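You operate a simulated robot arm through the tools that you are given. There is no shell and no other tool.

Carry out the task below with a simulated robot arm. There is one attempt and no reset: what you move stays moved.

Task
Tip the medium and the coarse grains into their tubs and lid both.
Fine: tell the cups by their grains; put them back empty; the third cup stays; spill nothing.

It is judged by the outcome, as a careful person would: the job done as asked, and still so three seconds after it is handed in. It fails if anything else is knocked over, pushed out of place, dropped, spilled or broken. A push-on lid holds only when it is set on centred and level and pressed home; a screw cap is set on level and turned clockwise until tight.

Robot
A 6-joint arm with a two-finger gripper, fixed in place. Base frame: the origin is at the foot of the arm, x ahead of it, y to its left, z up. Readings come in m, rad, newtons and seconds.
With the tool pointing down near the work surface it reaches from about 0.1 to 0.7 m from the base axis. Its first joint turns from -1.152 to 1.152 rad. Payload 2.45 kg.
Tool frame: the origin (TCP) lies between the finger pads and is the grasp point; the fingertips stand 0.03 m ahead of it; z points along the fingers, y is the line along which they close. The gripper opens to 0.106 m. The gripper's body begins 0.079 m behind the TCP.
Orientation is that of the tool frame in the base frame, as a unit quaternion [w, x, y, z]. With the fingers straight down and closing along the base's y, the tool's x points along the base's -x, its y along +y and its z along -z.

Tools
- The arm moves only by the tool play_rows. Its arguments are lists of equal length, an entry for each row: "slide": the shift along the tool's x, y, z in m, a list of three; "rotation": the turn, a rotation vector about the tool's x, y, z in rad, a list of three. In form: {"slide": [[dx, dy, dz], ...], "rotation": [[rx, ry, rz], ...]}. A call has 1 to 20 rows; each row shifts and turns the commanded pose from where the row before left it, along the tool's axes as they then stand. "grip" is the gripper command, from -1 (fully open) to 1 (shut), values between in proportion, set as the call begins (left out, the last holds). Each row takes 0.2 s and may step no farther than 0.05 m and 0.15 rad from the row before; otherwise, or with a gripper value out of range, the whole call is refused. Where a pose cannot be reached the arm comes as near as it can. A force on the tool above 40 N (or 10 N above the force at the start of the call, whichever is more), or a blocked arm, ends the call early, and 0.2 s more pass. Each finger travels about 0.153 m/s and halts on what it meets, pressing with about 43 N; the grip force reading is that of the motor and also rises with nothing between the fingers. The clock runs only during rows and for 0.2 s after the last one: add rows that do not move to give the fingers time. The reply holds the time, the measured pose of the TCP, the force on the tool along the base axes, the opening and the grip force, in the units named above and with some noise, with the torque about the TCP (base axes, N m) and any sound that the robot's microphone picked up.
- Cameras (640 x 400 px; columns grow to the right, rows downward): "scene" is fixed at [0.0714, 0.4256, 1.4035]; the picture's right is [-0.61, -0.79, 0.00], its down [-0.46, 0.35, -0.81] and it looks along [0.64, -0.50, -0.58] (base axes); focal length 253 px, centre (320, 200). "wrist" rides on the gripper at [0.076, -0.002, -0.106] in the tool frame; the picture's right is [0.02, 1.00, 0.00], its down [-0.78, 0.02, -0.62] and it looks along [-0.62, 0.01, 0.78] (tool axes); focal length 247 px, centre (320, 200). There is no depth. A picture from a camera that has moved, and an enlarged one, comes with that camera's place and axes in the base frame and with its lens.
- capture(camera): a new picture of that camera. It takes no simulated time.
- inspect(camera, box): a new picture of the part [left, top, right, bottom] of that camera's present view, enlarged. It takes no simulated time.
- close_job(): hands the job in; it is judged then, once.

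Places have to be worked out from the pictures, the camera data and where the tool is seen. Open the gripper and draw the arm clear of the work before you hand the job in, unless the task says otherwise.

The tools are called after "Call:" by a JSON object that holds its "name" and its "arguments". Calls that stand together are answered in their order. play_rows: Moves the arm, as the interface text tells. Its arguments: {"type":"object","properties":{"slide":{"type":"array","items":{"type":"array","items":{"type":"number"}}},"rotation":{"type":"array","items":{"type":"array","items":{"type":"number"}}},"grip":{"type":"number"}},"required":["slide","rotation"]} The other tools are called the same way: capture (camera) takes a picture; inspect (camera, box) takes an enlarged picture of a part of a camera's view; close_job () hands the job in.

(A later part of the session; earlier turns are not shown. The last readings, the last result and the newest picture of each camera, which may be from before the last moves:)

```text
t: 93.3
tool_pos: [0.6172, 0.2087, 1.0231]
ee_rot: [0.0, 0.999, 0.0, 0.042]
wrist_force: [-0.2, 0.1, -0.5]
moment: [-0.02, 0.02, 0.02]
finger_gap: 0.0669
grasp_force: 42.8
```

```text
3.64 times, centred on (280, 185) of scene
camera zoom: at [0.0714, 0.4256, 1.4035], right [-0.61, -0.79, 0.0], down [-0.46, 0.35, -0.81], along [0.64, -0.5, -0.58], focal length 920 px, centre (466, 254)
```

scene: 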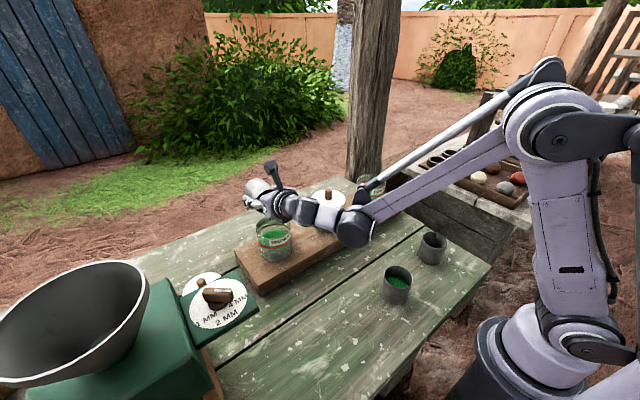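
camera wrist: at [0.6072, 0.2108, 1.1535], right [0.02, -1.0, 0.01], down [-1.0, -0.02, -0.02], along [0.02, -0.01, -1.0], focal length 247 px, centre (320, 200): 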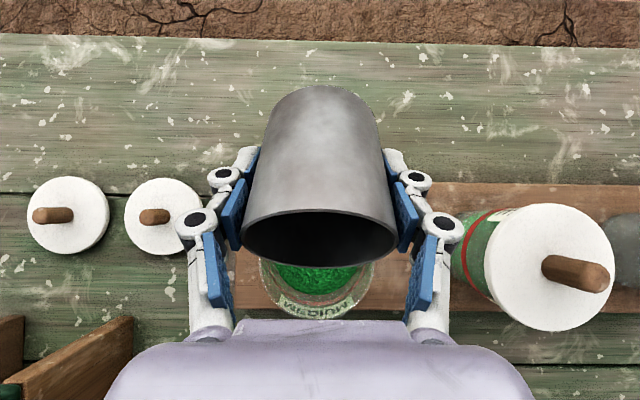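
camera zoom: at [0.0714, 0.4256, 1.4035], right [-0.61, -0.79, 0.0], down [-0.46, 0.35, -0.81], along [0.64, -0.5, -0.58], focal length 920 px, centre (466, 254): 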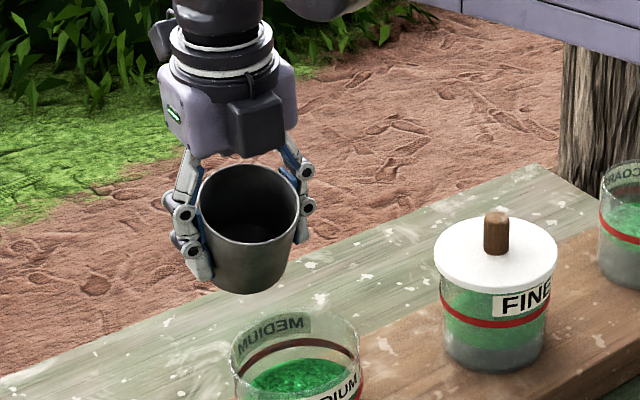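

Empty. I'll carry it back over its spot and lean the tool back to the grasp angle.

Call:
{"name": "play_rows", "arguments": {"slide": [[0, 0, -0.02], [-0.0423, 0.0009, -0.0047], [-0.0423, 0.0009, -0.0047], [-0.0423, 0.0009, -0.0047], [-0.0423, 0.0009, -0.0047], [-0.0423, 0.0009, -0.0047], [-0.0423, 0.0009, -0.0047], [-0.0423, 0.0009, -0.0047], [-0.0423, 0.0009, -0.0047], [0, 0, 0], [0, 0, 0], [0, 0, 0], [0, 0, 0], [0, 0, 0]], "rotation": [[0, 0, 0], [0, 0, 0], [0, 0, 0], [0, 0, 0], [0, 0, 0], [0, 0, 0], [0, 0, 0], [0, 0, 0], [0, 0, 0], [0, -0.109, 0], [0, -0.109, 0], [0, -0.109, 0], [0, -0.109, 0], [0, 0, 0]]}}

Call:
{"name": "inspect", "arguments": {"camera": "scene", "box": [240, 170, 440, 350]}}

```text
t: 96.3
tool_pos: [0.2741, 0.202, 1.0525]
ee_rot: [0.0, 0.985, 0.0, -0.175]
wrist_force: [-0.1, -0.5, -0.4]
moment: [-0.03, 0.02, 0.07]
finger_gap: 0.0671
grasp_force: 42.5
```

```text
2.22 times, centred on (340, 260) of scene
camera zoom: at [0.0714, 0.4256, 1.4035], right [-0.61, -0.79, 0.0], down [-0.46, 0.35, -0.81], along [0.64, -0.5, -0.58], focal length 562 px, centre (276, 67)
```

zoom: 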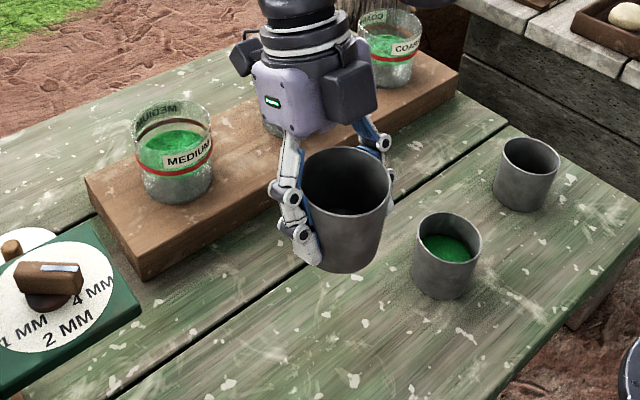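

Now lower it straight down onto its original place, slowing near the table.

Call:
{"name": "play_rows", "arguments": {"slide": [[0.0133, 0, 0.0361], [0.0133, 0, 0.0361], [0.0133, 0, 0.0361], [0.0133, 0, 0.0361], [0.0132, 0, 0.0361], [0.0007, 0, 0.0019], [0.0007, 0, 0.0019], [0.0007, 0, 0.0019], [0.0007, 0, 0.0019], [0.0007, 0, 0.0019], [0.0007, 0, 0.0019], [0.0007, 0, 0.0019], [0, 0, 0]], "rotation": [[0, 0, 0], [0, 0, 0], [0, 0, 0], [0, 0, 0], [0, 0, 0], [0, 0, 0], [0, 0, 0], [0, 0, 0], [0, 0, 0], [0, 0, 0], [0, 0, 0], [0, 0, 0], [0, 0, 0]]}}

Call:
{"name": "play_rows", "arguments": {"slide": [[0.0003, 0, 0.00094], [0.0003, 0, 0.00094], [0.0003, 0, 0.00094], [0, 0, 0]], "rotation": [[0, 0, 0], [0, 0, 0], [0, 0, 0], [0, 0, 0]]}}

```text
t: 99.1
tool_pos: [0.2752, 0.2022, 0.845]
ee_rot: [-0.001, 0.985, -0.001, -0.174]
wrist_force: [1.2, 0.4, -1.1]
moment: [-0.01, 0.0, -0.03]
finger_gap: 0.0668
grasp_force: 42.9
```

```text
t: 100.1
tool_pos: [0.275, 0.2027, 0.8436]
ee_rot: [0.0, 0.985, 0.0, -0.174]
wrist_force: [2.3, -0.3, 10.2]
moment: [0.2, 0.08, -0.03]
finger_gap: 0.0667
grasp_force: 43.5
```

It's in contact with the table (10 N). I'll open and check the cup's placement.

Call:
{"name": "play_rows", "arguments": {"slide": [[0, 0, 0], [0, 0, 0], [0, 0, 0]], "rotation": [[0, 0, 0], [0, 0, 0], [0, 0, 0]], "grip": -1}}

Call:
{"name": "capture", "arguments": {"camera": "wrist"}}

Call:
{"name": "inspect", "arguments": {"camera": "scene", "box": [290, 220, 410, 360]}}

```text
t: 100.9
tool_pos: [0.2766, 0.2021, 0.8429]
ee_rot: [0.0, 0.985, 0.001, -0.175]
wrist_force: [0.0, -0.7, -0.2]
moment: [0.0, -0.04, 0.01]
finger_gap: 0.1057
grasp_force: 0.1
```

```text
taken
camera wrist: at [0.3833, 0.2034, 0.9157], right [0.02, -1.0, -0.01], down [-0.52, -0.02, 0.85], along [-0.85, -0.01, -0.52], focal length 247 px, centre (320, 200)
```

wrist: 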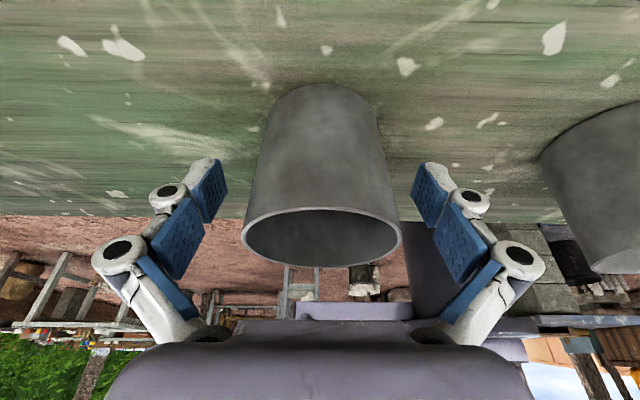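

```text
2.86 times, centred on (350, 290) of scene
camera zoom: at [0.0714, 0.4256, 1.4035], right [-0.61, -0.79, 0.0], down [-0.46, 0.35, -0.81], along [0.64, -0.5, -0.58], focal length 722 px, centre (234, -57)
```

zoom: 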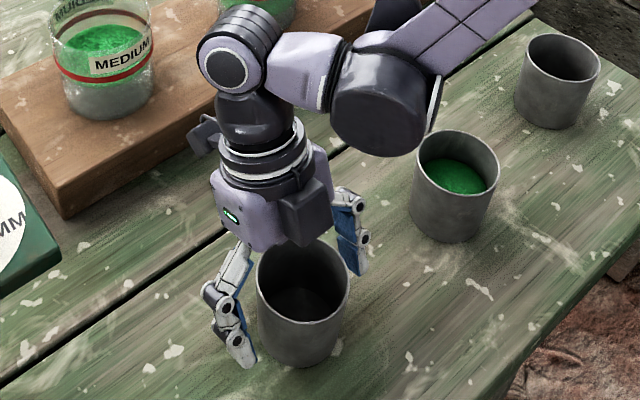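

Both cups are back and empty. Next come the lids. I'll rise straight up clear of the cup, go upright, and shift to open space to re-wind the tool for a tilted approach from the tub side.

Call:
{"name": "play_rows", "arguments": {"slide": [[-0.0142, 0, -0.0389], [-0.0142, 0, -0.0389], [-0.0142, 0, -0.0389], [-0.0142, 0, -0.0389], [-0.0142, 0, -0.0389], [0, 0, 0], [0, 0, 0], [0, 0, 0], [0.027, 0.033, -0.02], [0.027, 0.033, -0.02], [0.027, 0.033, -0.02], [0, 0, 0]], "rotation": [[0, 0, 0], [0, 0, 0], [0, 0, 0], [0, 0, 0], [0, 0, 0], [0, 0.1163, 0], [0, 0.1163, 0], [0, 0.1163, 0], [0, 0, 0], [0, 0, 0], [0, 0, 0], [0, 0, 0]]}}

Call:
{"name": "play_rows", "arguments": {"slide": [[0, 0, 0], [0, 0, 0], [0, 0, 0], [0, 0, 0], [0, 0, 0], [0, 0, 0], [0, 0, 0], [0, 0, 0], [0, 0, 0], [0, 0, 0], [0, 0, 0], [0, 0, 0], [0, 0, 0], [0, 0, 0], [0, 0, 0], [0, 0, 0], [0, 0, 0], [0, 0, 0], [0, 0, 0], [0, 0, 0]], "rotation": [[0, 0, 0.148], [0, 0, 0.148], [0, 0, 0.148], [0, 0, 0.148], [0, 0, 0.148], [0, 0, 0.148], [0, 0, 0.148], [0, 0, 0.148], [0, 0, 0.148], [0, 0, 0.148], [0, 0, 0.148], [0, 0, 0.148], [0, 0, 0.148], [0, 0, 0.148], [0, 0, 0.148], [0, 0, 0.148], [0, 0, 0.148], [0, 0, 0.148], [0, 0, 0.148], [0, 0, 0.148]]}}

Call:
{"name": "play_rows", "arguments": {"slide": [[0, 0, 0], [0, 0, 0], [0, 0, 0], [0, 0, 0], [0, 0, 0], [0, 0, 0], [0, 0, 0], [0, 0, 0], [0, 0, 0], [0, 0, 0], [0, 0, 0], [0, 0, 0], [0, 0, 0], [0, 0, 0]], "rotation": [[0, 0, 0.148], [0, 0, 0.148], [0, 0, 0.148], [0, 0, 0.148], [0, 0, 0.148], [0, 0, 0.148], [0, 0, 0.148], [0, 0, 0.148], [0, 0, 0.148], [0, 0, 0.148], [0, 0, 0.148], [0, 0, 0.148], [0, 0, 0.1509], [0, 0, 0]]}}

Call:
{"name": "capture", "arguments": {"camera": "scene"}}

```text
t: 103.5
tool_pos: [0.3563, 0.1028, 1.1102]
ee_rot: [0.0, 1.0, 0.0, -0.001]
wrist_force: [0.6, 0.3, -0.2]
moment: [0.01, -0.01, 0.02]
finger_gap: 0.1059
grasp_force: 0.1
```

```text
t: 107.7
tool_pos: [0.3552, 0.1032, 1.1092]
ee_rot: [-0.001, -0.089, 0.996, 0.0]
wrist_force: [0.0, 0.6, 0.7]
moment: [0.01, 0.0, 0.0]
finger_gap: 0.1059
grasp_force: 0.0
```

```text
refused: row 13 steps farther than a row can; nothing moved
```

```text
taken
```

scene: 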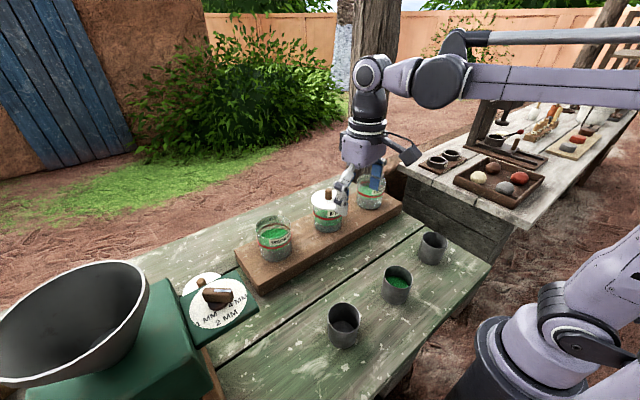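

The last call was refused because one step was over the limit. I'll finish the turn with smaller steps.

Call:
{"name": "play_rows", "arguments": {"slide": [[0, 0, 0], [0, 0, 0], [0, 0, 0], [0, 0, 0], [0, 0, 0], [0, 0, 0], [0, 0, 0], [0, 0, 0], [0, 0, 0], [0, 0, 0], [0, 0, 0], [0, 0, 0], [0, 0, 0], [0, 0, 0]], "rotation": [[0, 0, 0.148], [0, 0, 0.148], [0, 0, 0.148], [0, 0, 0.148], [0, 0, 0.148], [0, 0, 0.148], [0, 0, 0.148], [0, 0, 0.148], [0, 0, 0.148], [0, 0, 0.148], [0, 0, 0.148], [0, 0, 0.148], [0, 0, 0.148], [0, 0, 0.003]]}}

Call:
{"name": "capture", "arguments": {"camera": "wrist"}}

```text
t: 110.7
tool_pos: [0.3553, 0.1033, 1.1098]
ee_rot: [-0.001, 0.767, 0.641, -0.001]
wrist_force: [-0.2, -1.0, 0.6]
moment: [0.02, 0.0, 0.01]
finger_gap: 0.1057
grasp_force: 0.0
```

```text
taken
camera wrist: at [0.3682, 0.1782, 1.215], right [0.99, -0.16, 0.0], down [-0.12, -0.77, 0.62], along [-0.1, -0.61, -0.78], focal length 247 px, centre (320, 200)
```

wrist: 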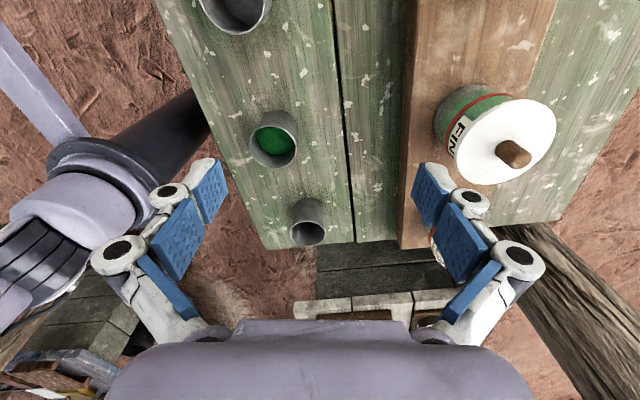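

The tool now points with its x-axis at azimuth 80°. I'll move toward (0.50, 0.25), tilt the tool so the camera looks straight down, and continue toward the lids for a precise top view.

Call:
{"name": "play_rows", "arguments": {"slide": [[0.034, 0.0235, 0.006], [0.034, 0.0235, 0.006], [0.034, 0.0235, 0.006], [0.034, 0.0235, 0.006], [0.034, 0.0235, 0.006], [0, 0, 0], [0, 0, 0], [0, 0, 0], [0, 0, 0], [0, 0, 0], [0, 0, 0]], "rotation": [[0, 0, 0], [0, 0, 0], [0, 0, 0], [0, 0, 0], [0, 0, 0], [0, 0.1344, 0], [0, 0.1344, 0], [0, 0.1344, 0], [0, 0.1344, 0], [0, 0.1344, 0], [0, 0, 0]]}}

Call:
{"name": "capture", "arguments": {"camera": "wrist"}}

Call:
{"name": "capture", "arguments": {"camera": "scene"}}

```text
t: 113.1
tool_pos: [0.5013, 0.2506, 1.0798]
ee_rot: [-0.213, 0.724, 0.606, 0.253]
wrist_force: [1.1, -0.5, 0.0]
moment: [0.0, -0.01, 0.01]
finger_gap: 0.1059
grasp_force: 0.1
```

```text
taken
camera wrist: at [0.4989, 0.2436, 1.2095], right [0.99, -0.16, 0.01], down [-0.16, -0.99, 0.0], along [0.01, 0.0, -1.0], focal length 247 px, centre (320, 200)
```

wrist: 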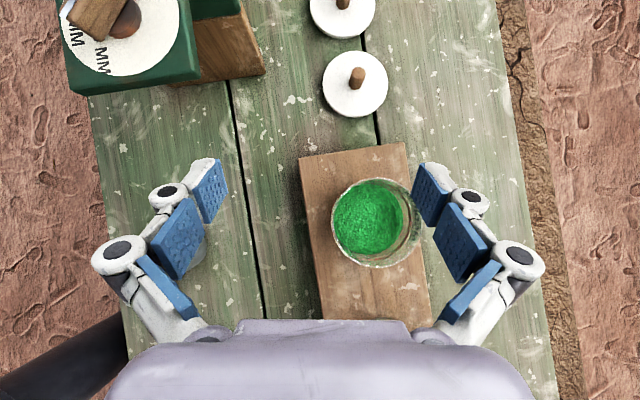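

```text
taken
```

scene: 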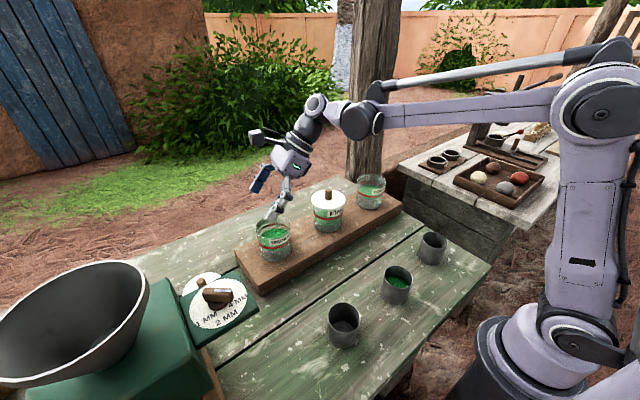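

The straight-down view puts MEDIUM at (0.559, 0.2095), lid 1 at about (0.588, 0.419) and lid 2 at about (0.587, 0.55). I'll move above lid 1 to refine.

Call:
{"name": "play_rows", "arguments": {"slide": [[0.0233, 0.0114, 0.0313], [0.0233, 0.0114, 0.0313], [0.0233, 0.0114, 0.0313], [0.0233, 0.0114, 0.0313], [0.0233, 0.0114, 0.0313], [0, 0, 0]], "rotation": [[0, 0, 0], [0, 0, 0], [0, 0, 0], [0, 0, 0], [0, 0, 0], [0, 0, 0]]}}

Call:
{"name": "capture", "arguments": {"camera": "wrist"}}

Call:
{"name": "capture", "arguments": {"camera": "scene"}}

```text
t: 114.5
tool_pos: [0.5918, 0.4262, 1.03]
ee_rot: [-0.212, 0.724, 0.606, 0.252]
wrist_force: [0.0, 0.5, -0.1]
moment: [-0.01, -0.03, 0.0]
finger_gap: 0.1061
grasp_force: 0.1
```

```text
taken
camera wrist: at [0.5892, 0.4201, 1.1597], right [0.99, -0.16, 0.01], down [-0.16, -0.99, 0.0], along [0.01, 0.0, -1.0], focal length 247 px, centre (320, 200)
```

wrist: 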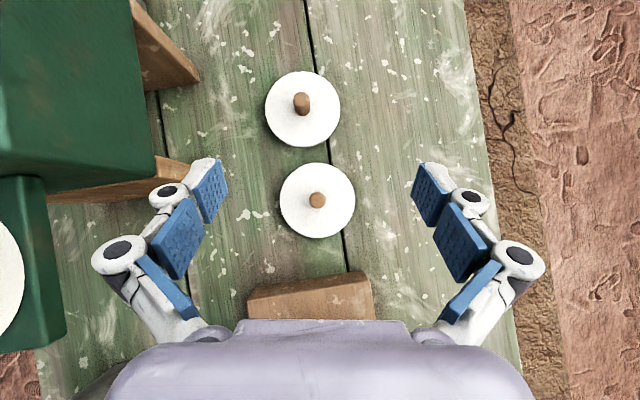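

```text
taken
```

scene: 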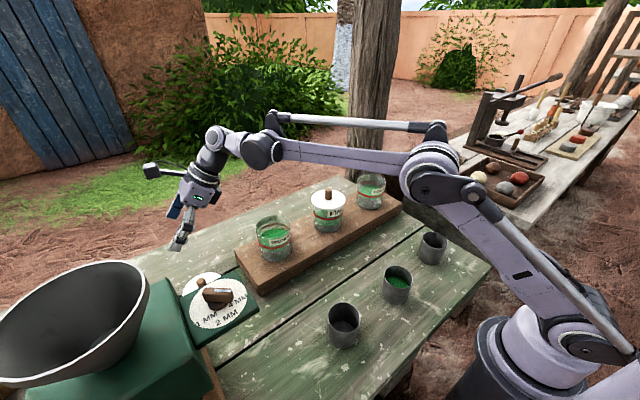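

Call:
{"name": "inspect", "arguments": {"camera": "wrist", "box": [250, 60, 370, 250]}}

Call:
{"name": "inspect", "arguments": {"camera": "wrist", "box": [270, 150, 370, 250]}}

```text
2.11 times, centred on (310, 155) of wrist
camera zoom: at [0.5892, 0.4201, 1.1597], right [0.99, -0.16, 0.01], down [-0.16, -0.99, 0.0], along [0.01, 0.0, -1.0], focal length 520 px, centre (341, 295)
```

zoom: 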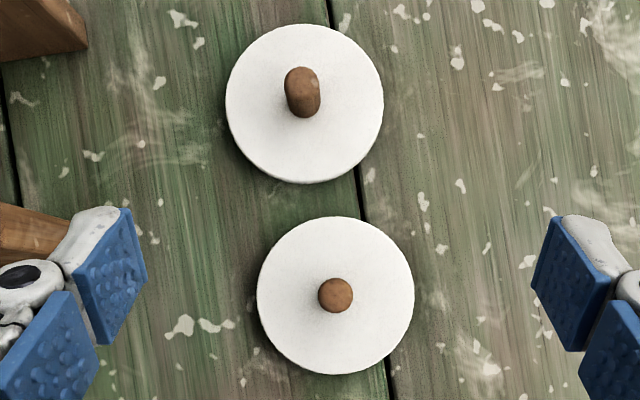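

```text
4.00 times, centred on (320, 200) of wrist
camera zoom: at [0.5892, 0.4201, 1.1597], right [0.99, -0.16, 0.01], down [-0.16, -0.99, 0.0], along [0.01, 0.0, -1.0], focal length 988 px, centre (320, 200)
```

zoom: 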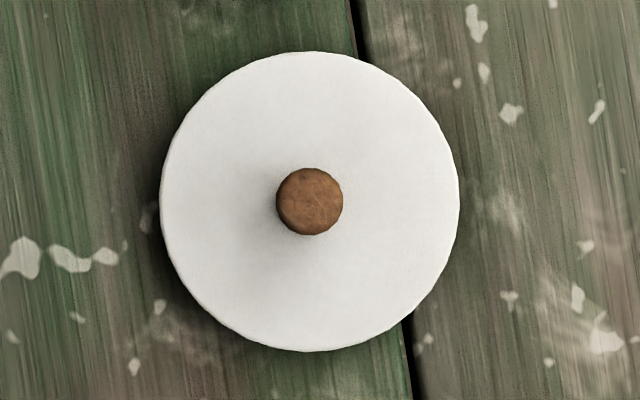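

Lid 1's centre is (0.589, 0.4195) with disc top z ≈ 0.807 and a knob about 0.021 m thick and 0.036 m tall. Lid 2 is at (0.588, 0.551). I'll reduce the tilt to 20°, narrow the fingers, and descend over lid 1's knob.

Call:
{"name": "play_rows", "arguments": {"slide": [[0, 0, 0], [0, 0, 0], [0, 0, 0], [-0.0143, -0.0004, 0.0294], [-0.0143, -0.0004, 0.0294], [-0.0143, -0.0003, 0.0294], [-0.0143, -0.0003, 0.0293], [0, 0, 0]], "rotation": [[0, -0.1077, 0], [0, -0.1077, 0], [0, -0.1076, 0], [0, 0, 0], [0, 0, 0], [0, 0, 0], [0, 0, 0], [0, 0, 0]], "grip": -0.1}}

Call:
{"name": "capture", "arguments": {"camera": "wrist"}}

Call:
{"name": "capture", "arguments": {"camera": "scene"}}

```text
t: 116.3
tool_pos: [0.5833, 0.4168, 0.898]
ee_rot: [-0.129, 0.751, 0.629, 0.153]
wrist_force: [-0.4, 0.8, 0.9]
moment: [0.0, -0.01, 0.03]
finger_gap: 0.0583
grasp_force: 0.0
out of reach, approached as far as the arm can: row 3
```

```text
taken
camera wrist: at [0.587, 0.4454, 1.0246], right [0.99, -0.16, 0.01], down [-0.15, -0.95, 0.27], along [-0.04, -0.26, -0.96], focal length 247 px, centre (320, 200)
```

wrist: 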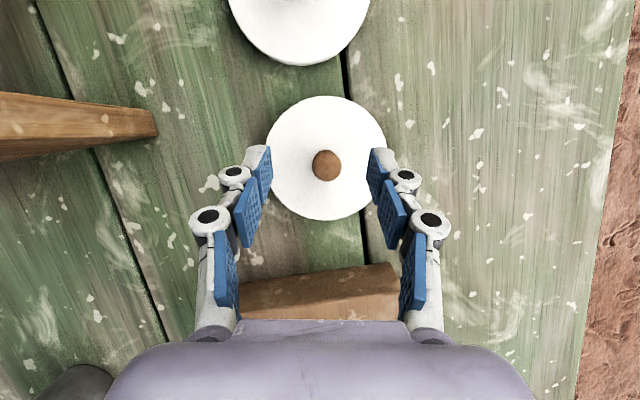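

```text
taken
```

scene: 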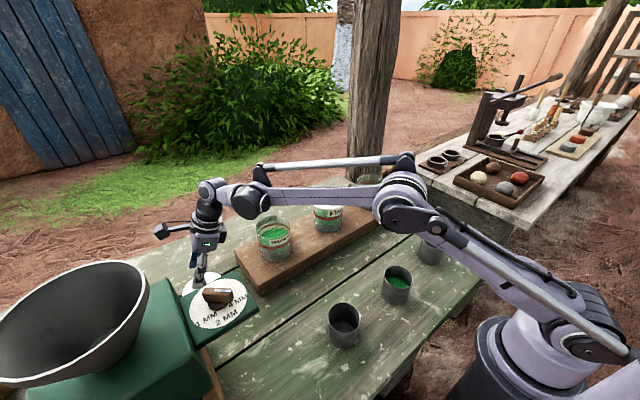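

The tool ended at 23° tilt, with the knob about 5 mm off centre. I'll correct and come down until the fingertips straddle the knob just above the disc.

Call:
{"name": "play_rows", "arguments": {"slide": [[-0.006, 0.0025, 0.0125], [-0.006, 0.0025, 0.0125], [-0.006, 0, 0.0125], [-0.0055, 0, 0.0115], [0, 0, 0]], "rotation": [[0, 0, 0], [0, 0, 0], [0, 0, 0], [0, 0, 0], [0, 0, 0]]}}

Call:
{"name": "capture", "arguments": {"camera": "wrist"}}

Call:
{"name": "inspect", "arguments": {"camera": "scene", "box": [150, 200, 290, 320]}}

```text
t: 117.5
tool_pos: [0.5889, 0.4154, 0.8436]
ee_rot: [-0.129, 0.751, 0.629, 0.154]
wrist_force: [0.1, 0.3, 8.3]
moment: [0.02, -0.07, -0.01]
finger_gap: 0.0588
grasp_force: 0.1
```

```text
taken
camera wrist: at [0.592, 0.4425, 0.9707], right [0.99, -0.16, 0.01], down [-0.15, -0.95, 0.26], along [-0.04, -0.26, -0.96], focal length 247 px, centre (320, 200)
```

wrist: 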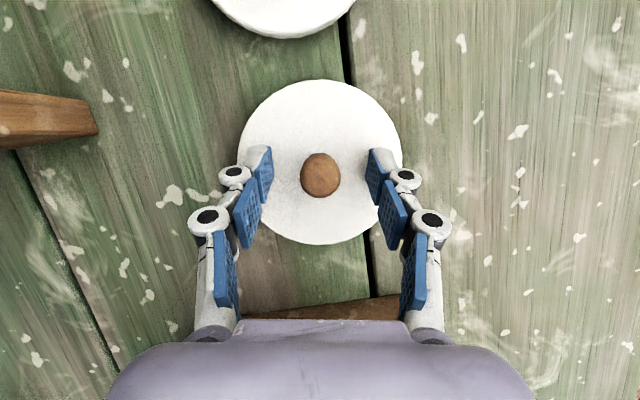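

```text
3.33 times, centred on (220, 260) of scene
camera zoom: at [0.0713, 0.4255, 1.4035], right [-0.61, -0.79, 0.0], down [-0.46, 0.35, -0.81], along [0.64, -0.5, -0.58], focal length 843 px, centre (653, 0)
```

zoom: 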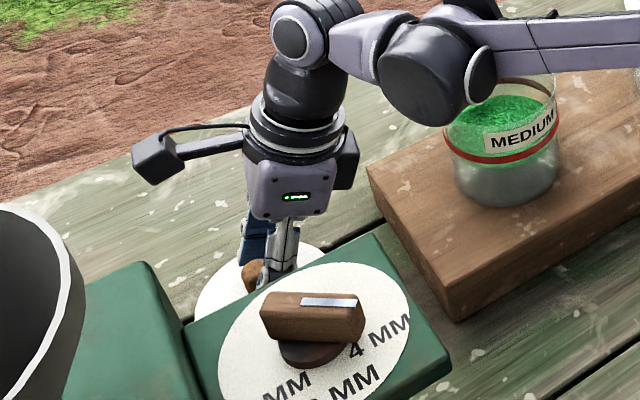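

The tips just touched the lid disc (8 N), since the fingers reach a bit farther when narrowed. I'll rise 4 mm, then close on the knob, which is well centred.

Call:
{"name": "play_rows", "arguments": {"slide": [[0.0016, 0, -0.0038], [0, 0, 0]], "rotation": [[0, 0, 0], [0, 0, 0]]}}

Call:
{"name": "play_rows", "arguments": {"slide": [[0, 0, 0], [0, 0, 0], [0, 0, 0], [0, 0, 0]], "rotation": [[0, 0, 0], [0, 0, 0], [0, 0, 0], [0, 0, 0]], "grip": 1}}

Call:
{"name": "capture", "arguments": {"camera": "wrist"}}

```text
t: 118.1
tool_pos: [0.5887, 0.4145, 0.8474]
ee_rot: [-0.129, 0.751, 0.629, 0.153]
wrist_force: [-0.5, 1.0, -0.3]
moment: [-0.04, 0.03, 0.0]
finger_gap: 0.058
grasp_force: 0.0
```

```text
t: 119.1
tool_pos: [0.5886, 0.4146, 0.8478]
ee_rot: [-0.129, 0.751, 0.629, 0.153]
wrist_force: [0.7, -0.7, 1.4]
moment: [0.03, -0.07, 0.0]
finger_gap: 0.0201
grasp_force: 42.9
```

```text
taken
camera wrist: at [0.5918, 0.4425, 0.9744], right [0.99, -0.15, 0.01], down [-0.15, -0.95, 0.26], along [-0.04, -0.26, -0.96], focal length 247 px, centre (320, 200)
```

wrist: 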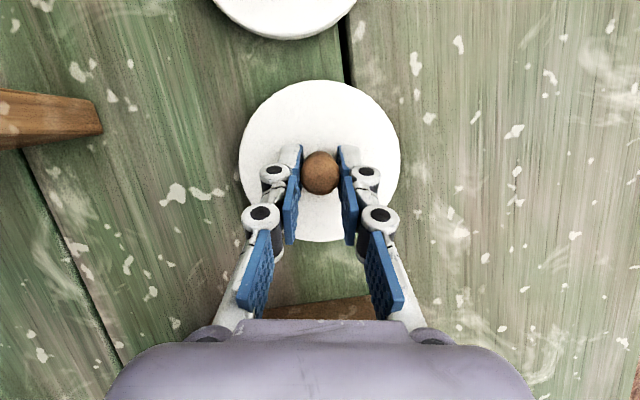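

The knob is gripped at 0.020 m and centred. I'll lift the lid gently and check it hangs level.

Call:
{"name": "play_rows", "arguments": {"slide": [[0.002, 0, -0.0046], [0.0039, 0, -0.0092], [0.0078, 0, -0.0184], [0.0098, 0, -0.023], [0.0098, 0, -0.023], [0, 0, 0]], "rotation": [[0, 0, 0], [0, 0, 0], [0, 0, 0], [0, 0, 0], [0, 0, 0], [0, 0, 0]]}}

Call:
{"name": "capture", "arguments": {"camera": "wrist"}}

Call:
{"name": "inspect", "arguments": {"camera": "scene", "box": [150, 180, 290, 300]}}

```text
t: 120.5
tool_pos: [0.5884, 0.4143, 0.9331]
ee_rot: [-0.13, 0.751, 0.629, 0.153]
wrist_force: [0.0, -0.3, -0.9]
moment: [0.01, 0.0, -0.02]
finger_gap: 0.0199
grasp_force: 42.9
```

```text
taken
camera wrist: at [0.5922, 0.4423, 1.0602], right [0.99, -0.16, 0.01], down [-0.15, -0.95, 0.27], along [-0.04, -0.26, -0.96], focal length 247 px, centre (320, 200)
```

wrist: 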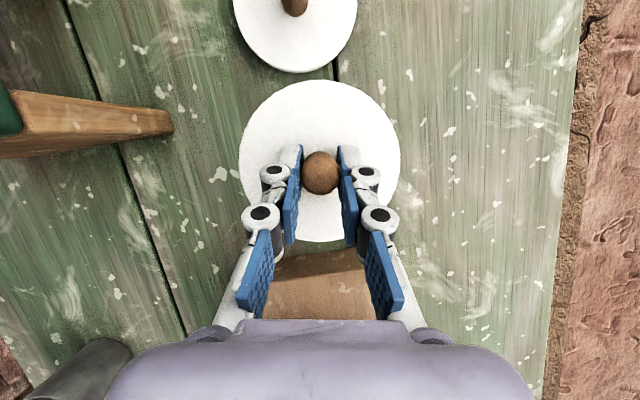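

```text
3.33 times, centred on (220, 240) of scene
camera zoom: at [0.0714, 0.4256, 1.4035], right [-0.61, -0.79, 0.0], down [-0.46, 0.35, -0.81], along [0.64, -0.5, -0.58], focal length 843 px, centre (653, 67)
```

zoom: 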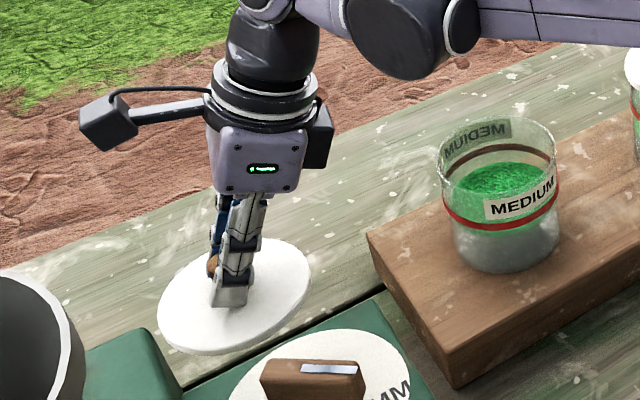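

The lid hangs unchanged and level in the hand. I'll raise it and move toward the MEDIUM tub, stopping beside it to look.

Call:
{"name": "play_rows", "arguments": {"slide": [[-0.015, 0.0005, -0.0382], [-0.015, 0.0005, -0.0382], [-0.015, 0.0005, -0.0382], [-0.015, 0.0005, -0.0382], [0, 0, 0]], "rotation": [[0, 0, 0], [0, 0, 0], [0, 0, 0], [0, 0, 0], [0, 0, 0]]}}

Call:
{"name": "capture", "arguments": {"camera": "wrist"}}

Call:
{"name": "capture", "arguments": {"camera": "scene"}}

```text
t: 121.7
tool_pos: [0.5717, 0.302, 1.0484]
ee_rot: [-0.13, 0.751, 0.629, 0.151]
wrist_force: [0.8, 0.5, 0.0]
moment: [0.02, 0.04, -0.01]
finger_gap: 0.0202
grasp_force: 43.2
```

```text
taken
camera wrist: at [0.5743, 0.3293, 1.1766], right [0.99, -0.16, 0.01], down [-0.15, -0.95, 0.27], along [-0.04, -0.26, -0.96], focal length 247 px, centre (320, 200)
```

wrist: 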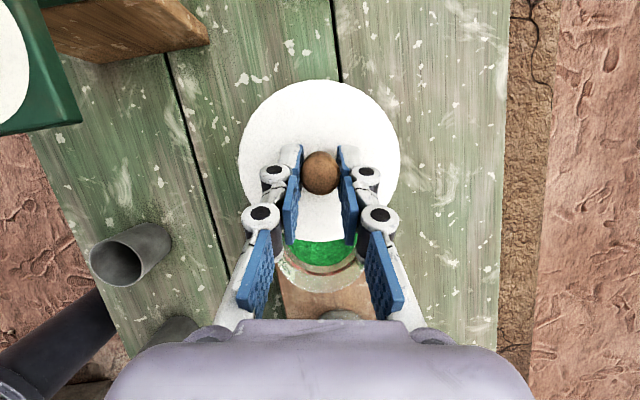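

```text
taken
```

scene: 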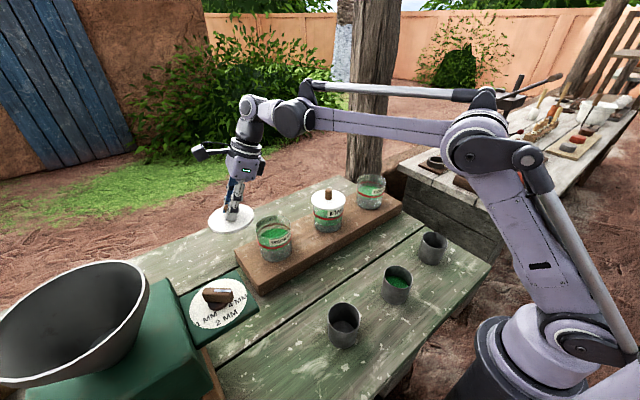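

Next I'll bring the lid over the MEDIUM tub centre at about 2.5 cm above contact and check alignment in both cameras.

Call:
{"name": "play_rows", "arguments": {"slide": [[-0.0326, 0.0008, -0.0072], [-0.0326, 0.0008, -0.0072], [-0.0326, 0.0009, -0.0072], [0, 0, 0]], "rotation": [[0, 0, 0], [0, 0, 0], [0, 0, 0], [0, 0, 0]]}}

Call:
{"name": "capture", "arguments": {"camera": "wrist"}}

Call:
{"name": "inspect", "arguments": {"camera": "scene", "box": [220, 150, 360, 280]}}

```text
t: 122.7
tool_pos: [0.557, 0.2019, 1.0319]
ee_rot: [-0.129, 0.751, 0.629, 0.151]
wrist_force: [0.1, 0.2, -0.2]
moment: [0.02, 0.03, 0.01]
finger_gap: 0.02
grasp_force: 43.1
```

```text
taken
camera wrist: at [0.5596, 0.2306, 1.1577], right [0.99, -0.15, 0.01], down [-0.15, -0.95, 0.27], along [-0.04, -0.26, -0.96], focal length 247 px, centre (320, 200)
```

wrist: 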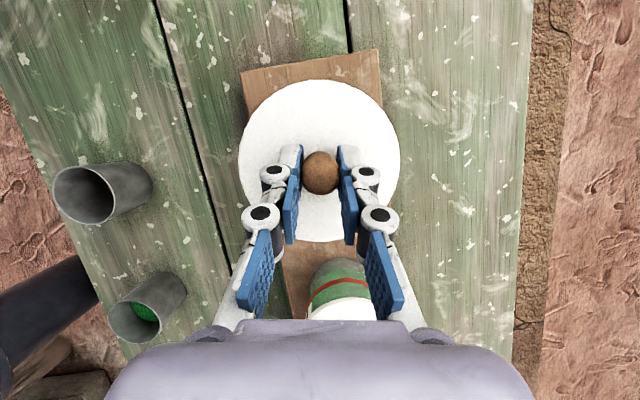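

```text
3.08 times, centred on (290, 215) of scene
camera zoom: at [0.0714, 0.4256, 1.4035], right [-0.61, -0.79, 0.0], down [-0.46, 0.35, -0.81], along [0.64, -0.5, -0.58], focal length 778 px, centre (412, 154)
```

zoom: 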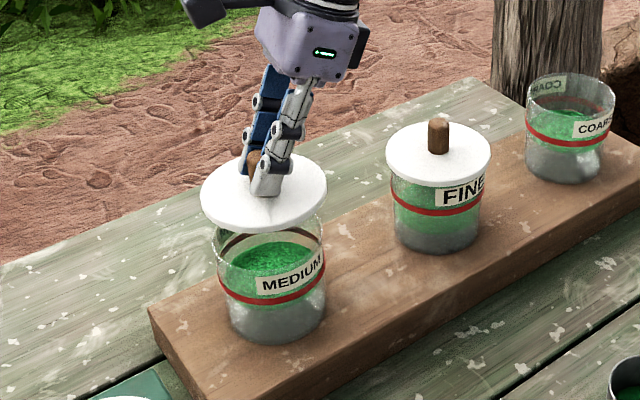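

Call:
{"name": "inspect", "arguments": {"camera": "scene", "box": [255, 190, 315, 270]}}

Call:
{"name": "inspect", "arguments": {"camera": "scene", "box": [305, 180, 355, 240]}}

```text
5.00 times, centred on (285, 230) of scene
camera zoom: at [0.0714, 0.4256, 1.4035], right [-0.61, -0.79, 0.0], down [-0.46, 0.35, -0.81], along [0.64, -0.5, -0.58], focal length 1264 px, centre (495, 50)
```

zoom: 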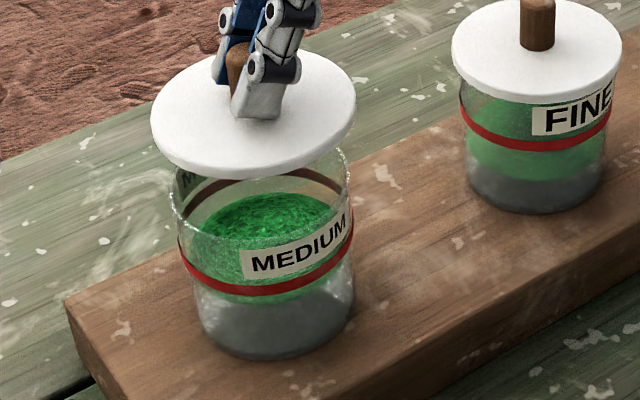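

```text
6.67 times, centred on (330, 210) of scene
camera zoom: at [0.0714, 0.4256, 1.4035], right [-0.61, -0.79, 0.0], down [-0.46, 0.35, -0.81], along [0.64, -0.5, -0.58], focal length 1686 px, centre (253, 133)
```

zoom: 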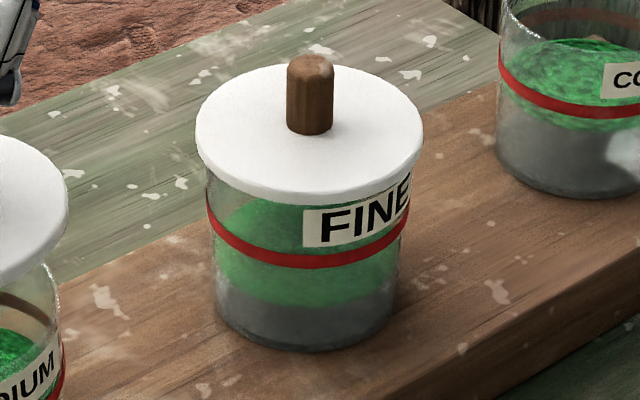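

Accounting for the scene camera's small common bias, the lid is within about 1.5 mm of the tub axis and level. I'll make that small correction and lower slowly toward the rim while watching the force.

Call:
{"name": "play_rows", "arguments": {"slide": [[-0.0024, 0.0005, 0.007], [-0.0024, 0, 0.007], [-0.0023, 0, 0.0069], [-0.0008, 0, 0.00184], [-0.0008, 0, 0.00184], [-0.0008, 0, 0.00184], [0, 0, 0]], "rotation": [[0, 0, 0], [0, 0, 0], [0, 0, 0], [0, 0, 0], [0, 0, 0], [0, 0, 0], [0, 0, 0]]}}

Call:
{"name": "inspect", "arguments": {"camera": "scene", "box": [255, 190, 315, 270]}}

```text
t: 124.3
tool_pos: [0.5563, 0.2047, 1.0026]
ee_rot: [-0.129, 0.751, 0.629, 0.153]
wrist_force: [-1.1, -0.2, -0.8]
moment: [0.04, -0.04, -0.02]
finger_gap: 0.0199
grasp_force: 42.6
```

```text
5.00 times, centred on (285, 230) of scene
camera zoom: at [0.0714, 0.4256, 1.4035], right [-0.61, -0.79, 0.0], down [-0.46, 0.35, -0.81], along [0.64, -0.5, -0.58], focal length 1264 px, centre (495, 50)
```

zoom: 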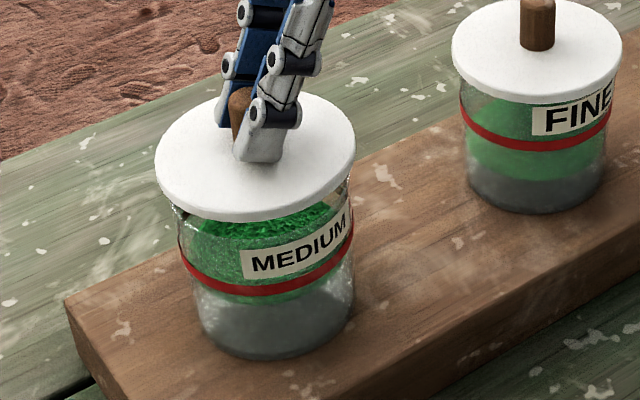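

The lid is seating evenly over the tub. I'll continue down in 2 mm steps and watch for contact force.

Call:
{"name": "play_rows", "arguments": {"slide": [[-0.0008, 0, 0.00184], [-0.0008, 0, 0.00184], [-0.0008, 0, 0.00184], [0, 0, 0]], "rotation": [[0, 0, 0], [0, 0, 0], [0, 0, 0], [0, 0, 0]]}}

Call:
{"name": "inspect", "arguments": {"camera": "scene", "box": [255, 190, 315, 270]}}

```text
t: 125.3
tool_pos: [0.5581, 0.2048, 0.9975]
ee_rot: [-0.13, 0.751, 0.629, 0.153]
wrist_force: [0.9, 0.2, -0.9]
moment: [0.03, 0.04, -0.02]
finger_gap: 0.0196
grasp_force: 43.0
```

```text
5.00 times, centred on (285, 230) of scene
camera zoom: at [0.0714, 0.4256, 1.4035], right [-0.61, -0.79, 0.0], down [-0.46, 0.35, -0.81], along [0.64, -0.5, -0.58], focal length 1264 px, centre (495, 50)
```

zoom: 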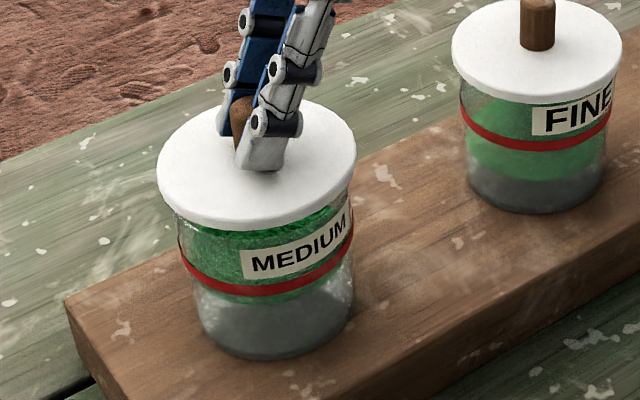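

Call:
{"name": "play_rows", "arguments": {"slide": [[-0.0004, 0, 0.00092], [-0.0004, 0, 0.00092], [-0.0004, 0, 0.00092], [-0.0004, 0, 0.00092], [-0.0004, 0, 0.00092], [-0.0004, 0, 0.00092], [0, 0, 0]], "rotation": [[0, 0, 0], [0, 0, 0], [0, 0, 0], [0, 0, 0], [0, 0, 0], [0, 0, 0], [0, 0, 0]]}}

Call:
{"name": "inspect", "arguments": {"camera": "scene", "box": [255, 190, 315, 270]}}

```text
t: 126.9
tool_pos: [0.5557, 0.2028, 0.9906]
ee_rot: [-0.129, 0.751, 0.629, 0.153]
wrist_force: [0.2, 0.0, -0.2]
moment: [0.02, 0.03, 0.01]
finger_gap: 0.0194
grasp_force: 42.9
```

```text
5.00 times, centred on (285, 230) of scene
camera zoom: at [0.0714, 0.4256, 1.4035], right [-0.61, -0.79, 0.0], down [-0.46, 0.35, -0.81], along [0.64, -0.5, -0.58], focal length 1264 px, centre (495, 50)
```

zoom: 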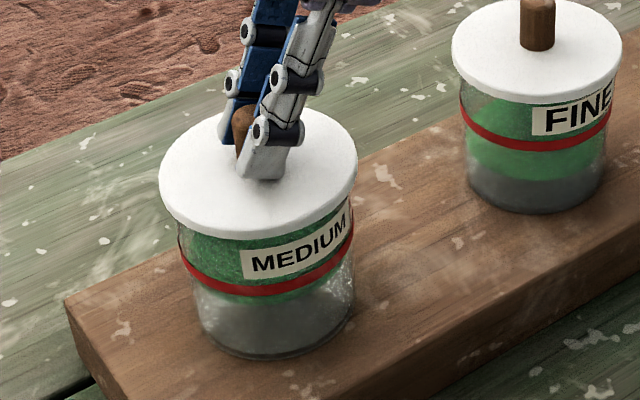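

There's still no contact at 0.991. I'll continue down a millimetre at a time.

Call:
{"name": "play_rows", "arguments": {"slide": [[-0.0004, 0, 0.00092], [-0.0004, 0, 0.00092], [-0.0004, 0, 0.00092], [-0.0004, 0, 0.00092], [0, 0, 0]], "rotation": [[0, 0, 0], [0, 0, 0], [0, 0, 0], [0, 0, 0], [0, 0, 0]]}}

Call:
{"name": "inspect", "arguments": {"camera": "scene", "box": [255, 190, 315, 270]}}

```text
t: 128.1
tool_pos: [0.5575, 0.2041, 0.9867]
ee_rot: [-0.129, 0.751, 0.629, 0.152]
wrist_force: [1.9, -1.5, 1.8]
moment: [-0.05, -0.05, 0.0]
finger_gap: 0.0194
grasp_force: 43.1
```

```text
5.00 times, centred on (285, 230) of scene
camera zoom: at [0.0715, 0.4255, 1.4035], right [-0.61, -0.79, 0.0], down [-0.46, 0.35, -0.81], along [0.64, -0.5, -0.58], focal length 1264 px, centre (495, 50)
```

zoom: 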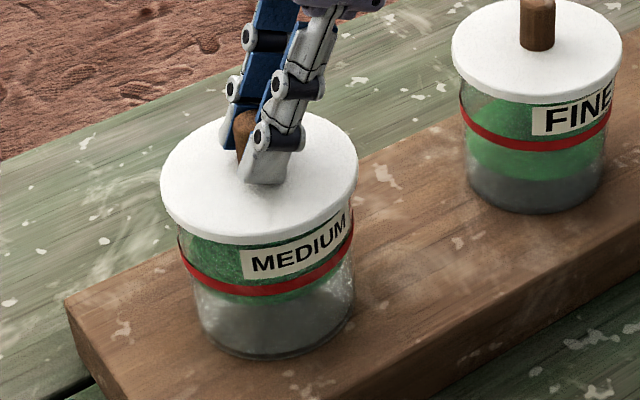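

Contact is just starting. I'll continue in 1 mm steps, which presses gently while I still hold it level.

Call:
{"name": "play_rows", "arguments": {"slide": [[-0.0004, 0, 0.00092], [-0.0004, 0, 0.00092], [0, 0, 0]], "rotation": [[0, 0, 0], [0, 0, 0], [0, 0, 0]]}}

Call:
{"name": "play_rows", "arguments": {"slide": [[-0.0004, 0, 0.00092], [-0.0004, 0, 0.00092], [0, 0, 0]], "rotation": [[0, 0, 0], [0, 0, 0], [0, 0, 0]]}}

Call:
{"name": "inspect", "arguments": {"camera": "scene", "box": [255, 190, 315, 270]}}

```text
t: 128.9
tool_pos: [0.5579, 0.204, 0.9851]
ee_rot: [-0.13, 0.751, 0.629, 0.153]
wrist_force: [8.1, -2.9, 5.7]
moment: [-0.08, -0.16, 0.04]
finger_gap: 0.0197
grasp_force: 42.9
```

```text
t: 129.7
tool_pos: [0.5579, 0.2037, 0.9845]
ee_rot: [-0.128, 0.752, 0.629, 0.154]
wrist_force: [12.5, -9.1, 34.0]
moment: [-0.6, -0.37, 0.15]
finger_gap: 0.0197
grasp_force: 42.8
```

```text
5.00 times, centred on (285, 230) of scene
camera zoom: at [0.0711, 0.4252, 1.4036], right [-0.61, -0.79, 0.0], down [-0.46, 0.36, -0.81], along [0.64, -0.5, -0.58], focal length 1264 px, centre (495, 50)
```

zoom: 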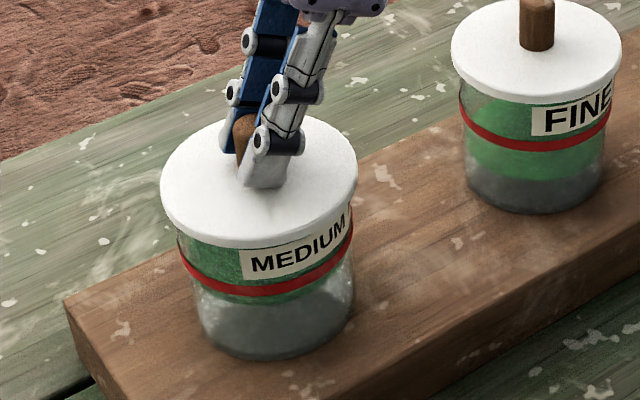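

The sideways reaction (+x 12 N, −y 9 N) says the lid sits about 1 mm too far toward −x/+y. I'll ease up 2 mm, shift slightly, and read the force again.

Call:
{"name": "play_rows", "arguments": {"slide": [[0.0002, 0.0013, -0.0021], [0, 0, 0]], "rotation": [[0, 0, 0], [0, 0, 0]]}}

Call:
{"name": "play_rows", "arguments": {"slide": [[-0.0004, 0, 0.00092], [0, 0, 0]], "rotation": [[0, 0, 0], [0, 0, 0]]}}

```text
t: 130.3
tool_pos: [0.5572, 0.2042, 0.984]
ee_rot: [-0.13, 0.75, 0.63, 0.152]
wrist_force: [7.6, -1.9, 7.1]
moment: [0.16, -0.31, 0.07]
finger_gap: 0.0195
grasp_force: 43.4
```

```text
t: 130.9
tool_pos: [0.5586, 0.2036, 0.9844]
ee_rot: [-0.13, 0.751, 0.63, 0.153]
wrist_force: [2.9, -1.0, 11.1]
moment: [0.0, -0.24, 0.14]
finger_gap: 0.02
grasp_force: 42.9
```

Side load has dropped to about 3 N. I'll nudge 0.5 mm more the same way and press down in small steps.

Call:
{"name": "play_rows", "arguments": {"slide": [[-0.0002, 0.0005, 0.0005], [-0.0004, 0, 0.00092], [0, 0, 0]], "rotation": [[0, 0, 0], [0, 0, 0], [0, 0, 0]]}}

Call:
{"name": "play_rows", "arguments": {"slide": [[-0.0003, 0, 0.0007], [-0.0003, 0, 0.0007], [0, 0, 0]], "rotation": [[0, 0, 0], [0, 0, 0], [0, 0, 0]]}}

Call:
{"name": "inspect", "arguments": {"camera": "scene", "box": [255, 190, 315, 270]}}

```text
t: 131.7
tool_pos: [0.5578, 0.2032, 0.9832]
ee_rot: [-0.131, 0.751, 0.629, 0.154]
wrist_force: [-4.1, -2.7, 40.2]
moment: [-0.2, -0.02, 0.22]
finger_gap: 0.0197
grasp_force: 42.9
```

```text
t: 132.4
tool_pos: [0.5591, 0.2047, 0.9844]
ee_rot: [-0.13, 0.751, 0.629, 0.153]
wrist_force: [-1.2, -0.6, 8.3]
moment: [-0.07, -0.17, 0.04]
finger_gap: 0.0197
grasp_force: 43.3
stopped in row 3: the force on the tool passed its limit at 50 N (the readings are from after the stop); the commanded pose is now the measured one
```

```text
5.00 times, centred on (285, 230) of scene
camera zoom: at [0.0713, 0.4255, 1.4035], right [-0.61, -0.79, 0.0], down [-0.46, 0.35, -0.81], along [0.64, -0.5, -0.58], focal length 1264 px, centre (495, 50)
```

zoom: 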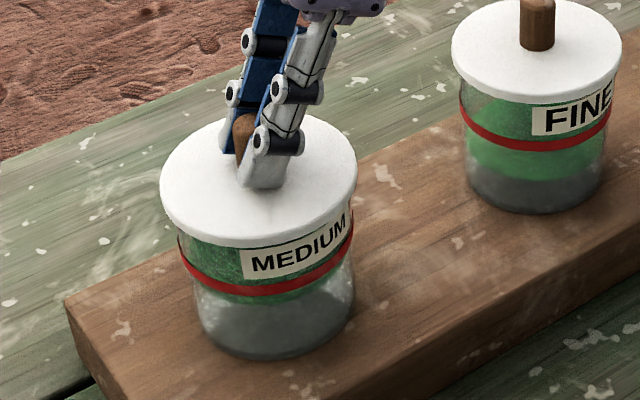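

The lid meets a hard stop with little side load. I'll compare its seating height with the already-closed FINE tub at higher zoom.

Call:
{"name": "inspect", "arguments": {"camera": "scene", "box": [258, 215, 303, 260]}}

Call:
{"name": "inspect", "arguments": {"camera": "scene", "box": [308, 190, 353, 235]}}

Call:
{"name": "capture", "arguments": {"camera": "wrist"}}

```text
8.89 times, centred on (280, 238) of scene
camera zoom: at [0.0713, 0.4255, 1.4035], right [-0.61, -0.79, 0.0], down [-0.46, 0.35, -0.81], along [0.64, -0.5, -0.58], focal length 2248 px, centre (671, -133)
```

zoom: 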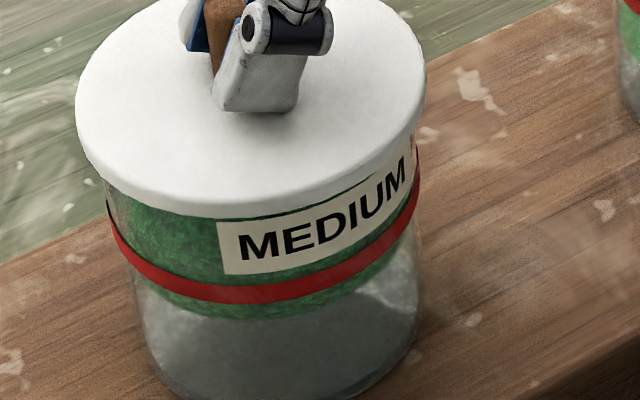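

```text
8.89 times, centred on (330, 212) of scene
camera zoom: at [0.0713, 0.4255, 1.4035], right [-0.61, -0.79, 0.0], down [-0.46, 0.35, -0.81], along [0.64, -0.5, -0.58], focal length 2248 px, centre (227, 89)
```

zoom: 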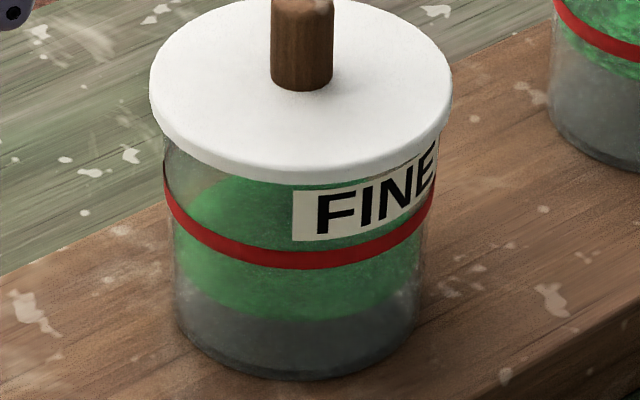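

```text
taken
camera wrist: at [0.5618, 0.2317, 1.1104], right [0.99, -0.15, 0.0], down [-0.15, -0.95, 0.26], along [-0.04, -0.26, -0.97], focal length 247 px, centre (320, 200)
```

wrist: 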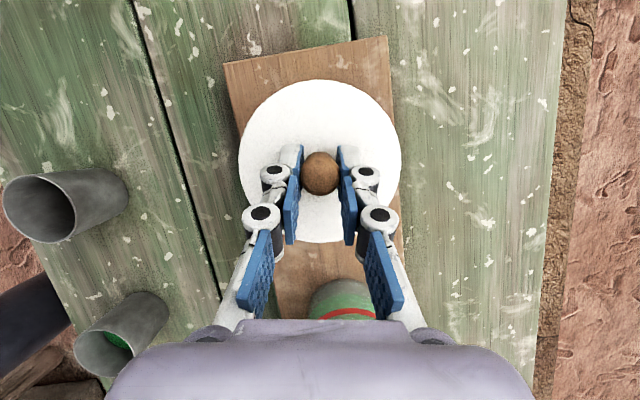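

The lid is seated as deep as FINE's relative to the red band. I'll open the fingers and rise straight off the knob.

Call:
{"name": "play_rows", "arguments": {"slide": [[0, 0, 0], [0, 0, 0], [0, 0, 0]], "rotation": [[0, 0, 0], [0, 0, 0], [0, 0, 0]], "grip": -0.1}}

Call:
{"name": "play_rows", "arguments": {"slide": [[0.0039, 0, -0.0092], [0.0078, 0, -0.0184], [0.0118, 0, -0.0276], [0.0118, 0, -0.0276], [0, 0, 0]], "rotation": [[0, 0, 0], [0, 0, 0], [0, 0, 0], [0, 0, 0], [0, 0, 0]]}}

Call:
{"name": "capture", "arguments": {"camera": "wrist"}}

Call:
{"name": "inspect", "arguments": {"camera": "scene", "box": [240, 190, 360, 270]}}

```text
t: 133.2
tool_pos: [0.5593, 0.2035, 0.9824]
ee_rot: [-0.131, 0.75, 0.63, 0.154]
wrist_force: [-0.7, -0.3, -0.5]
moment: [0.04, -0.02, -0.04]
finger_gap: 0.0585
grasp_force: 0.1
```

```text
t: 134.4
tool_pos: [0.5583, 0.2048, 1.0721]
ee_rot: [-0.13, 0.752, 0.628, 0.154]
wrist_force: [-0.3, 0.5, 0.2]
moment: [0.02, 0.0, 0.02]
finger_gap: 0.0584
grasp_force: 0.1
```

```text
taken
camera wrist: at [0.5618, 0.2314, 1.1994], right [0.99, -0.16, 0.0], down [-0.15, -0.95, 0.26], along [-0.04, -0.26, -0.96], focal length 247 px, centre (320, 200)
```

wrist: 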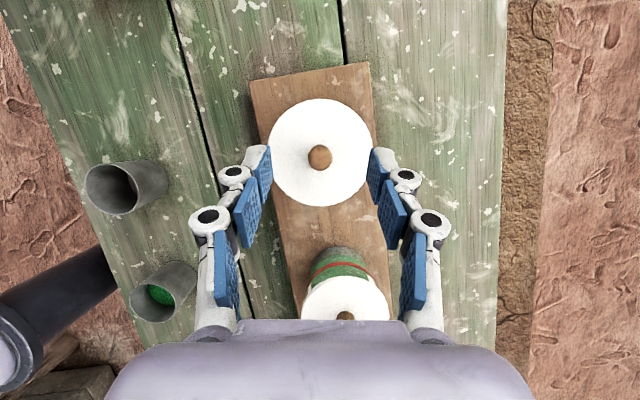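

```text
5.00 times, centred on (300, 230) of scene
camera zoom: at [0.0714, 0.4256, 1.4035], right [-0.61, -0.79, 0.0], down [-0.46, 0.35, -0.81], along [0.64, -0.5, -0.58], focal length 1264 px, centre (420, 50)
```

zoom: 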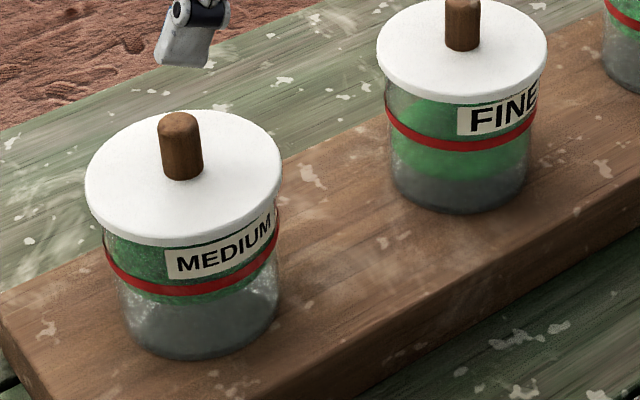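

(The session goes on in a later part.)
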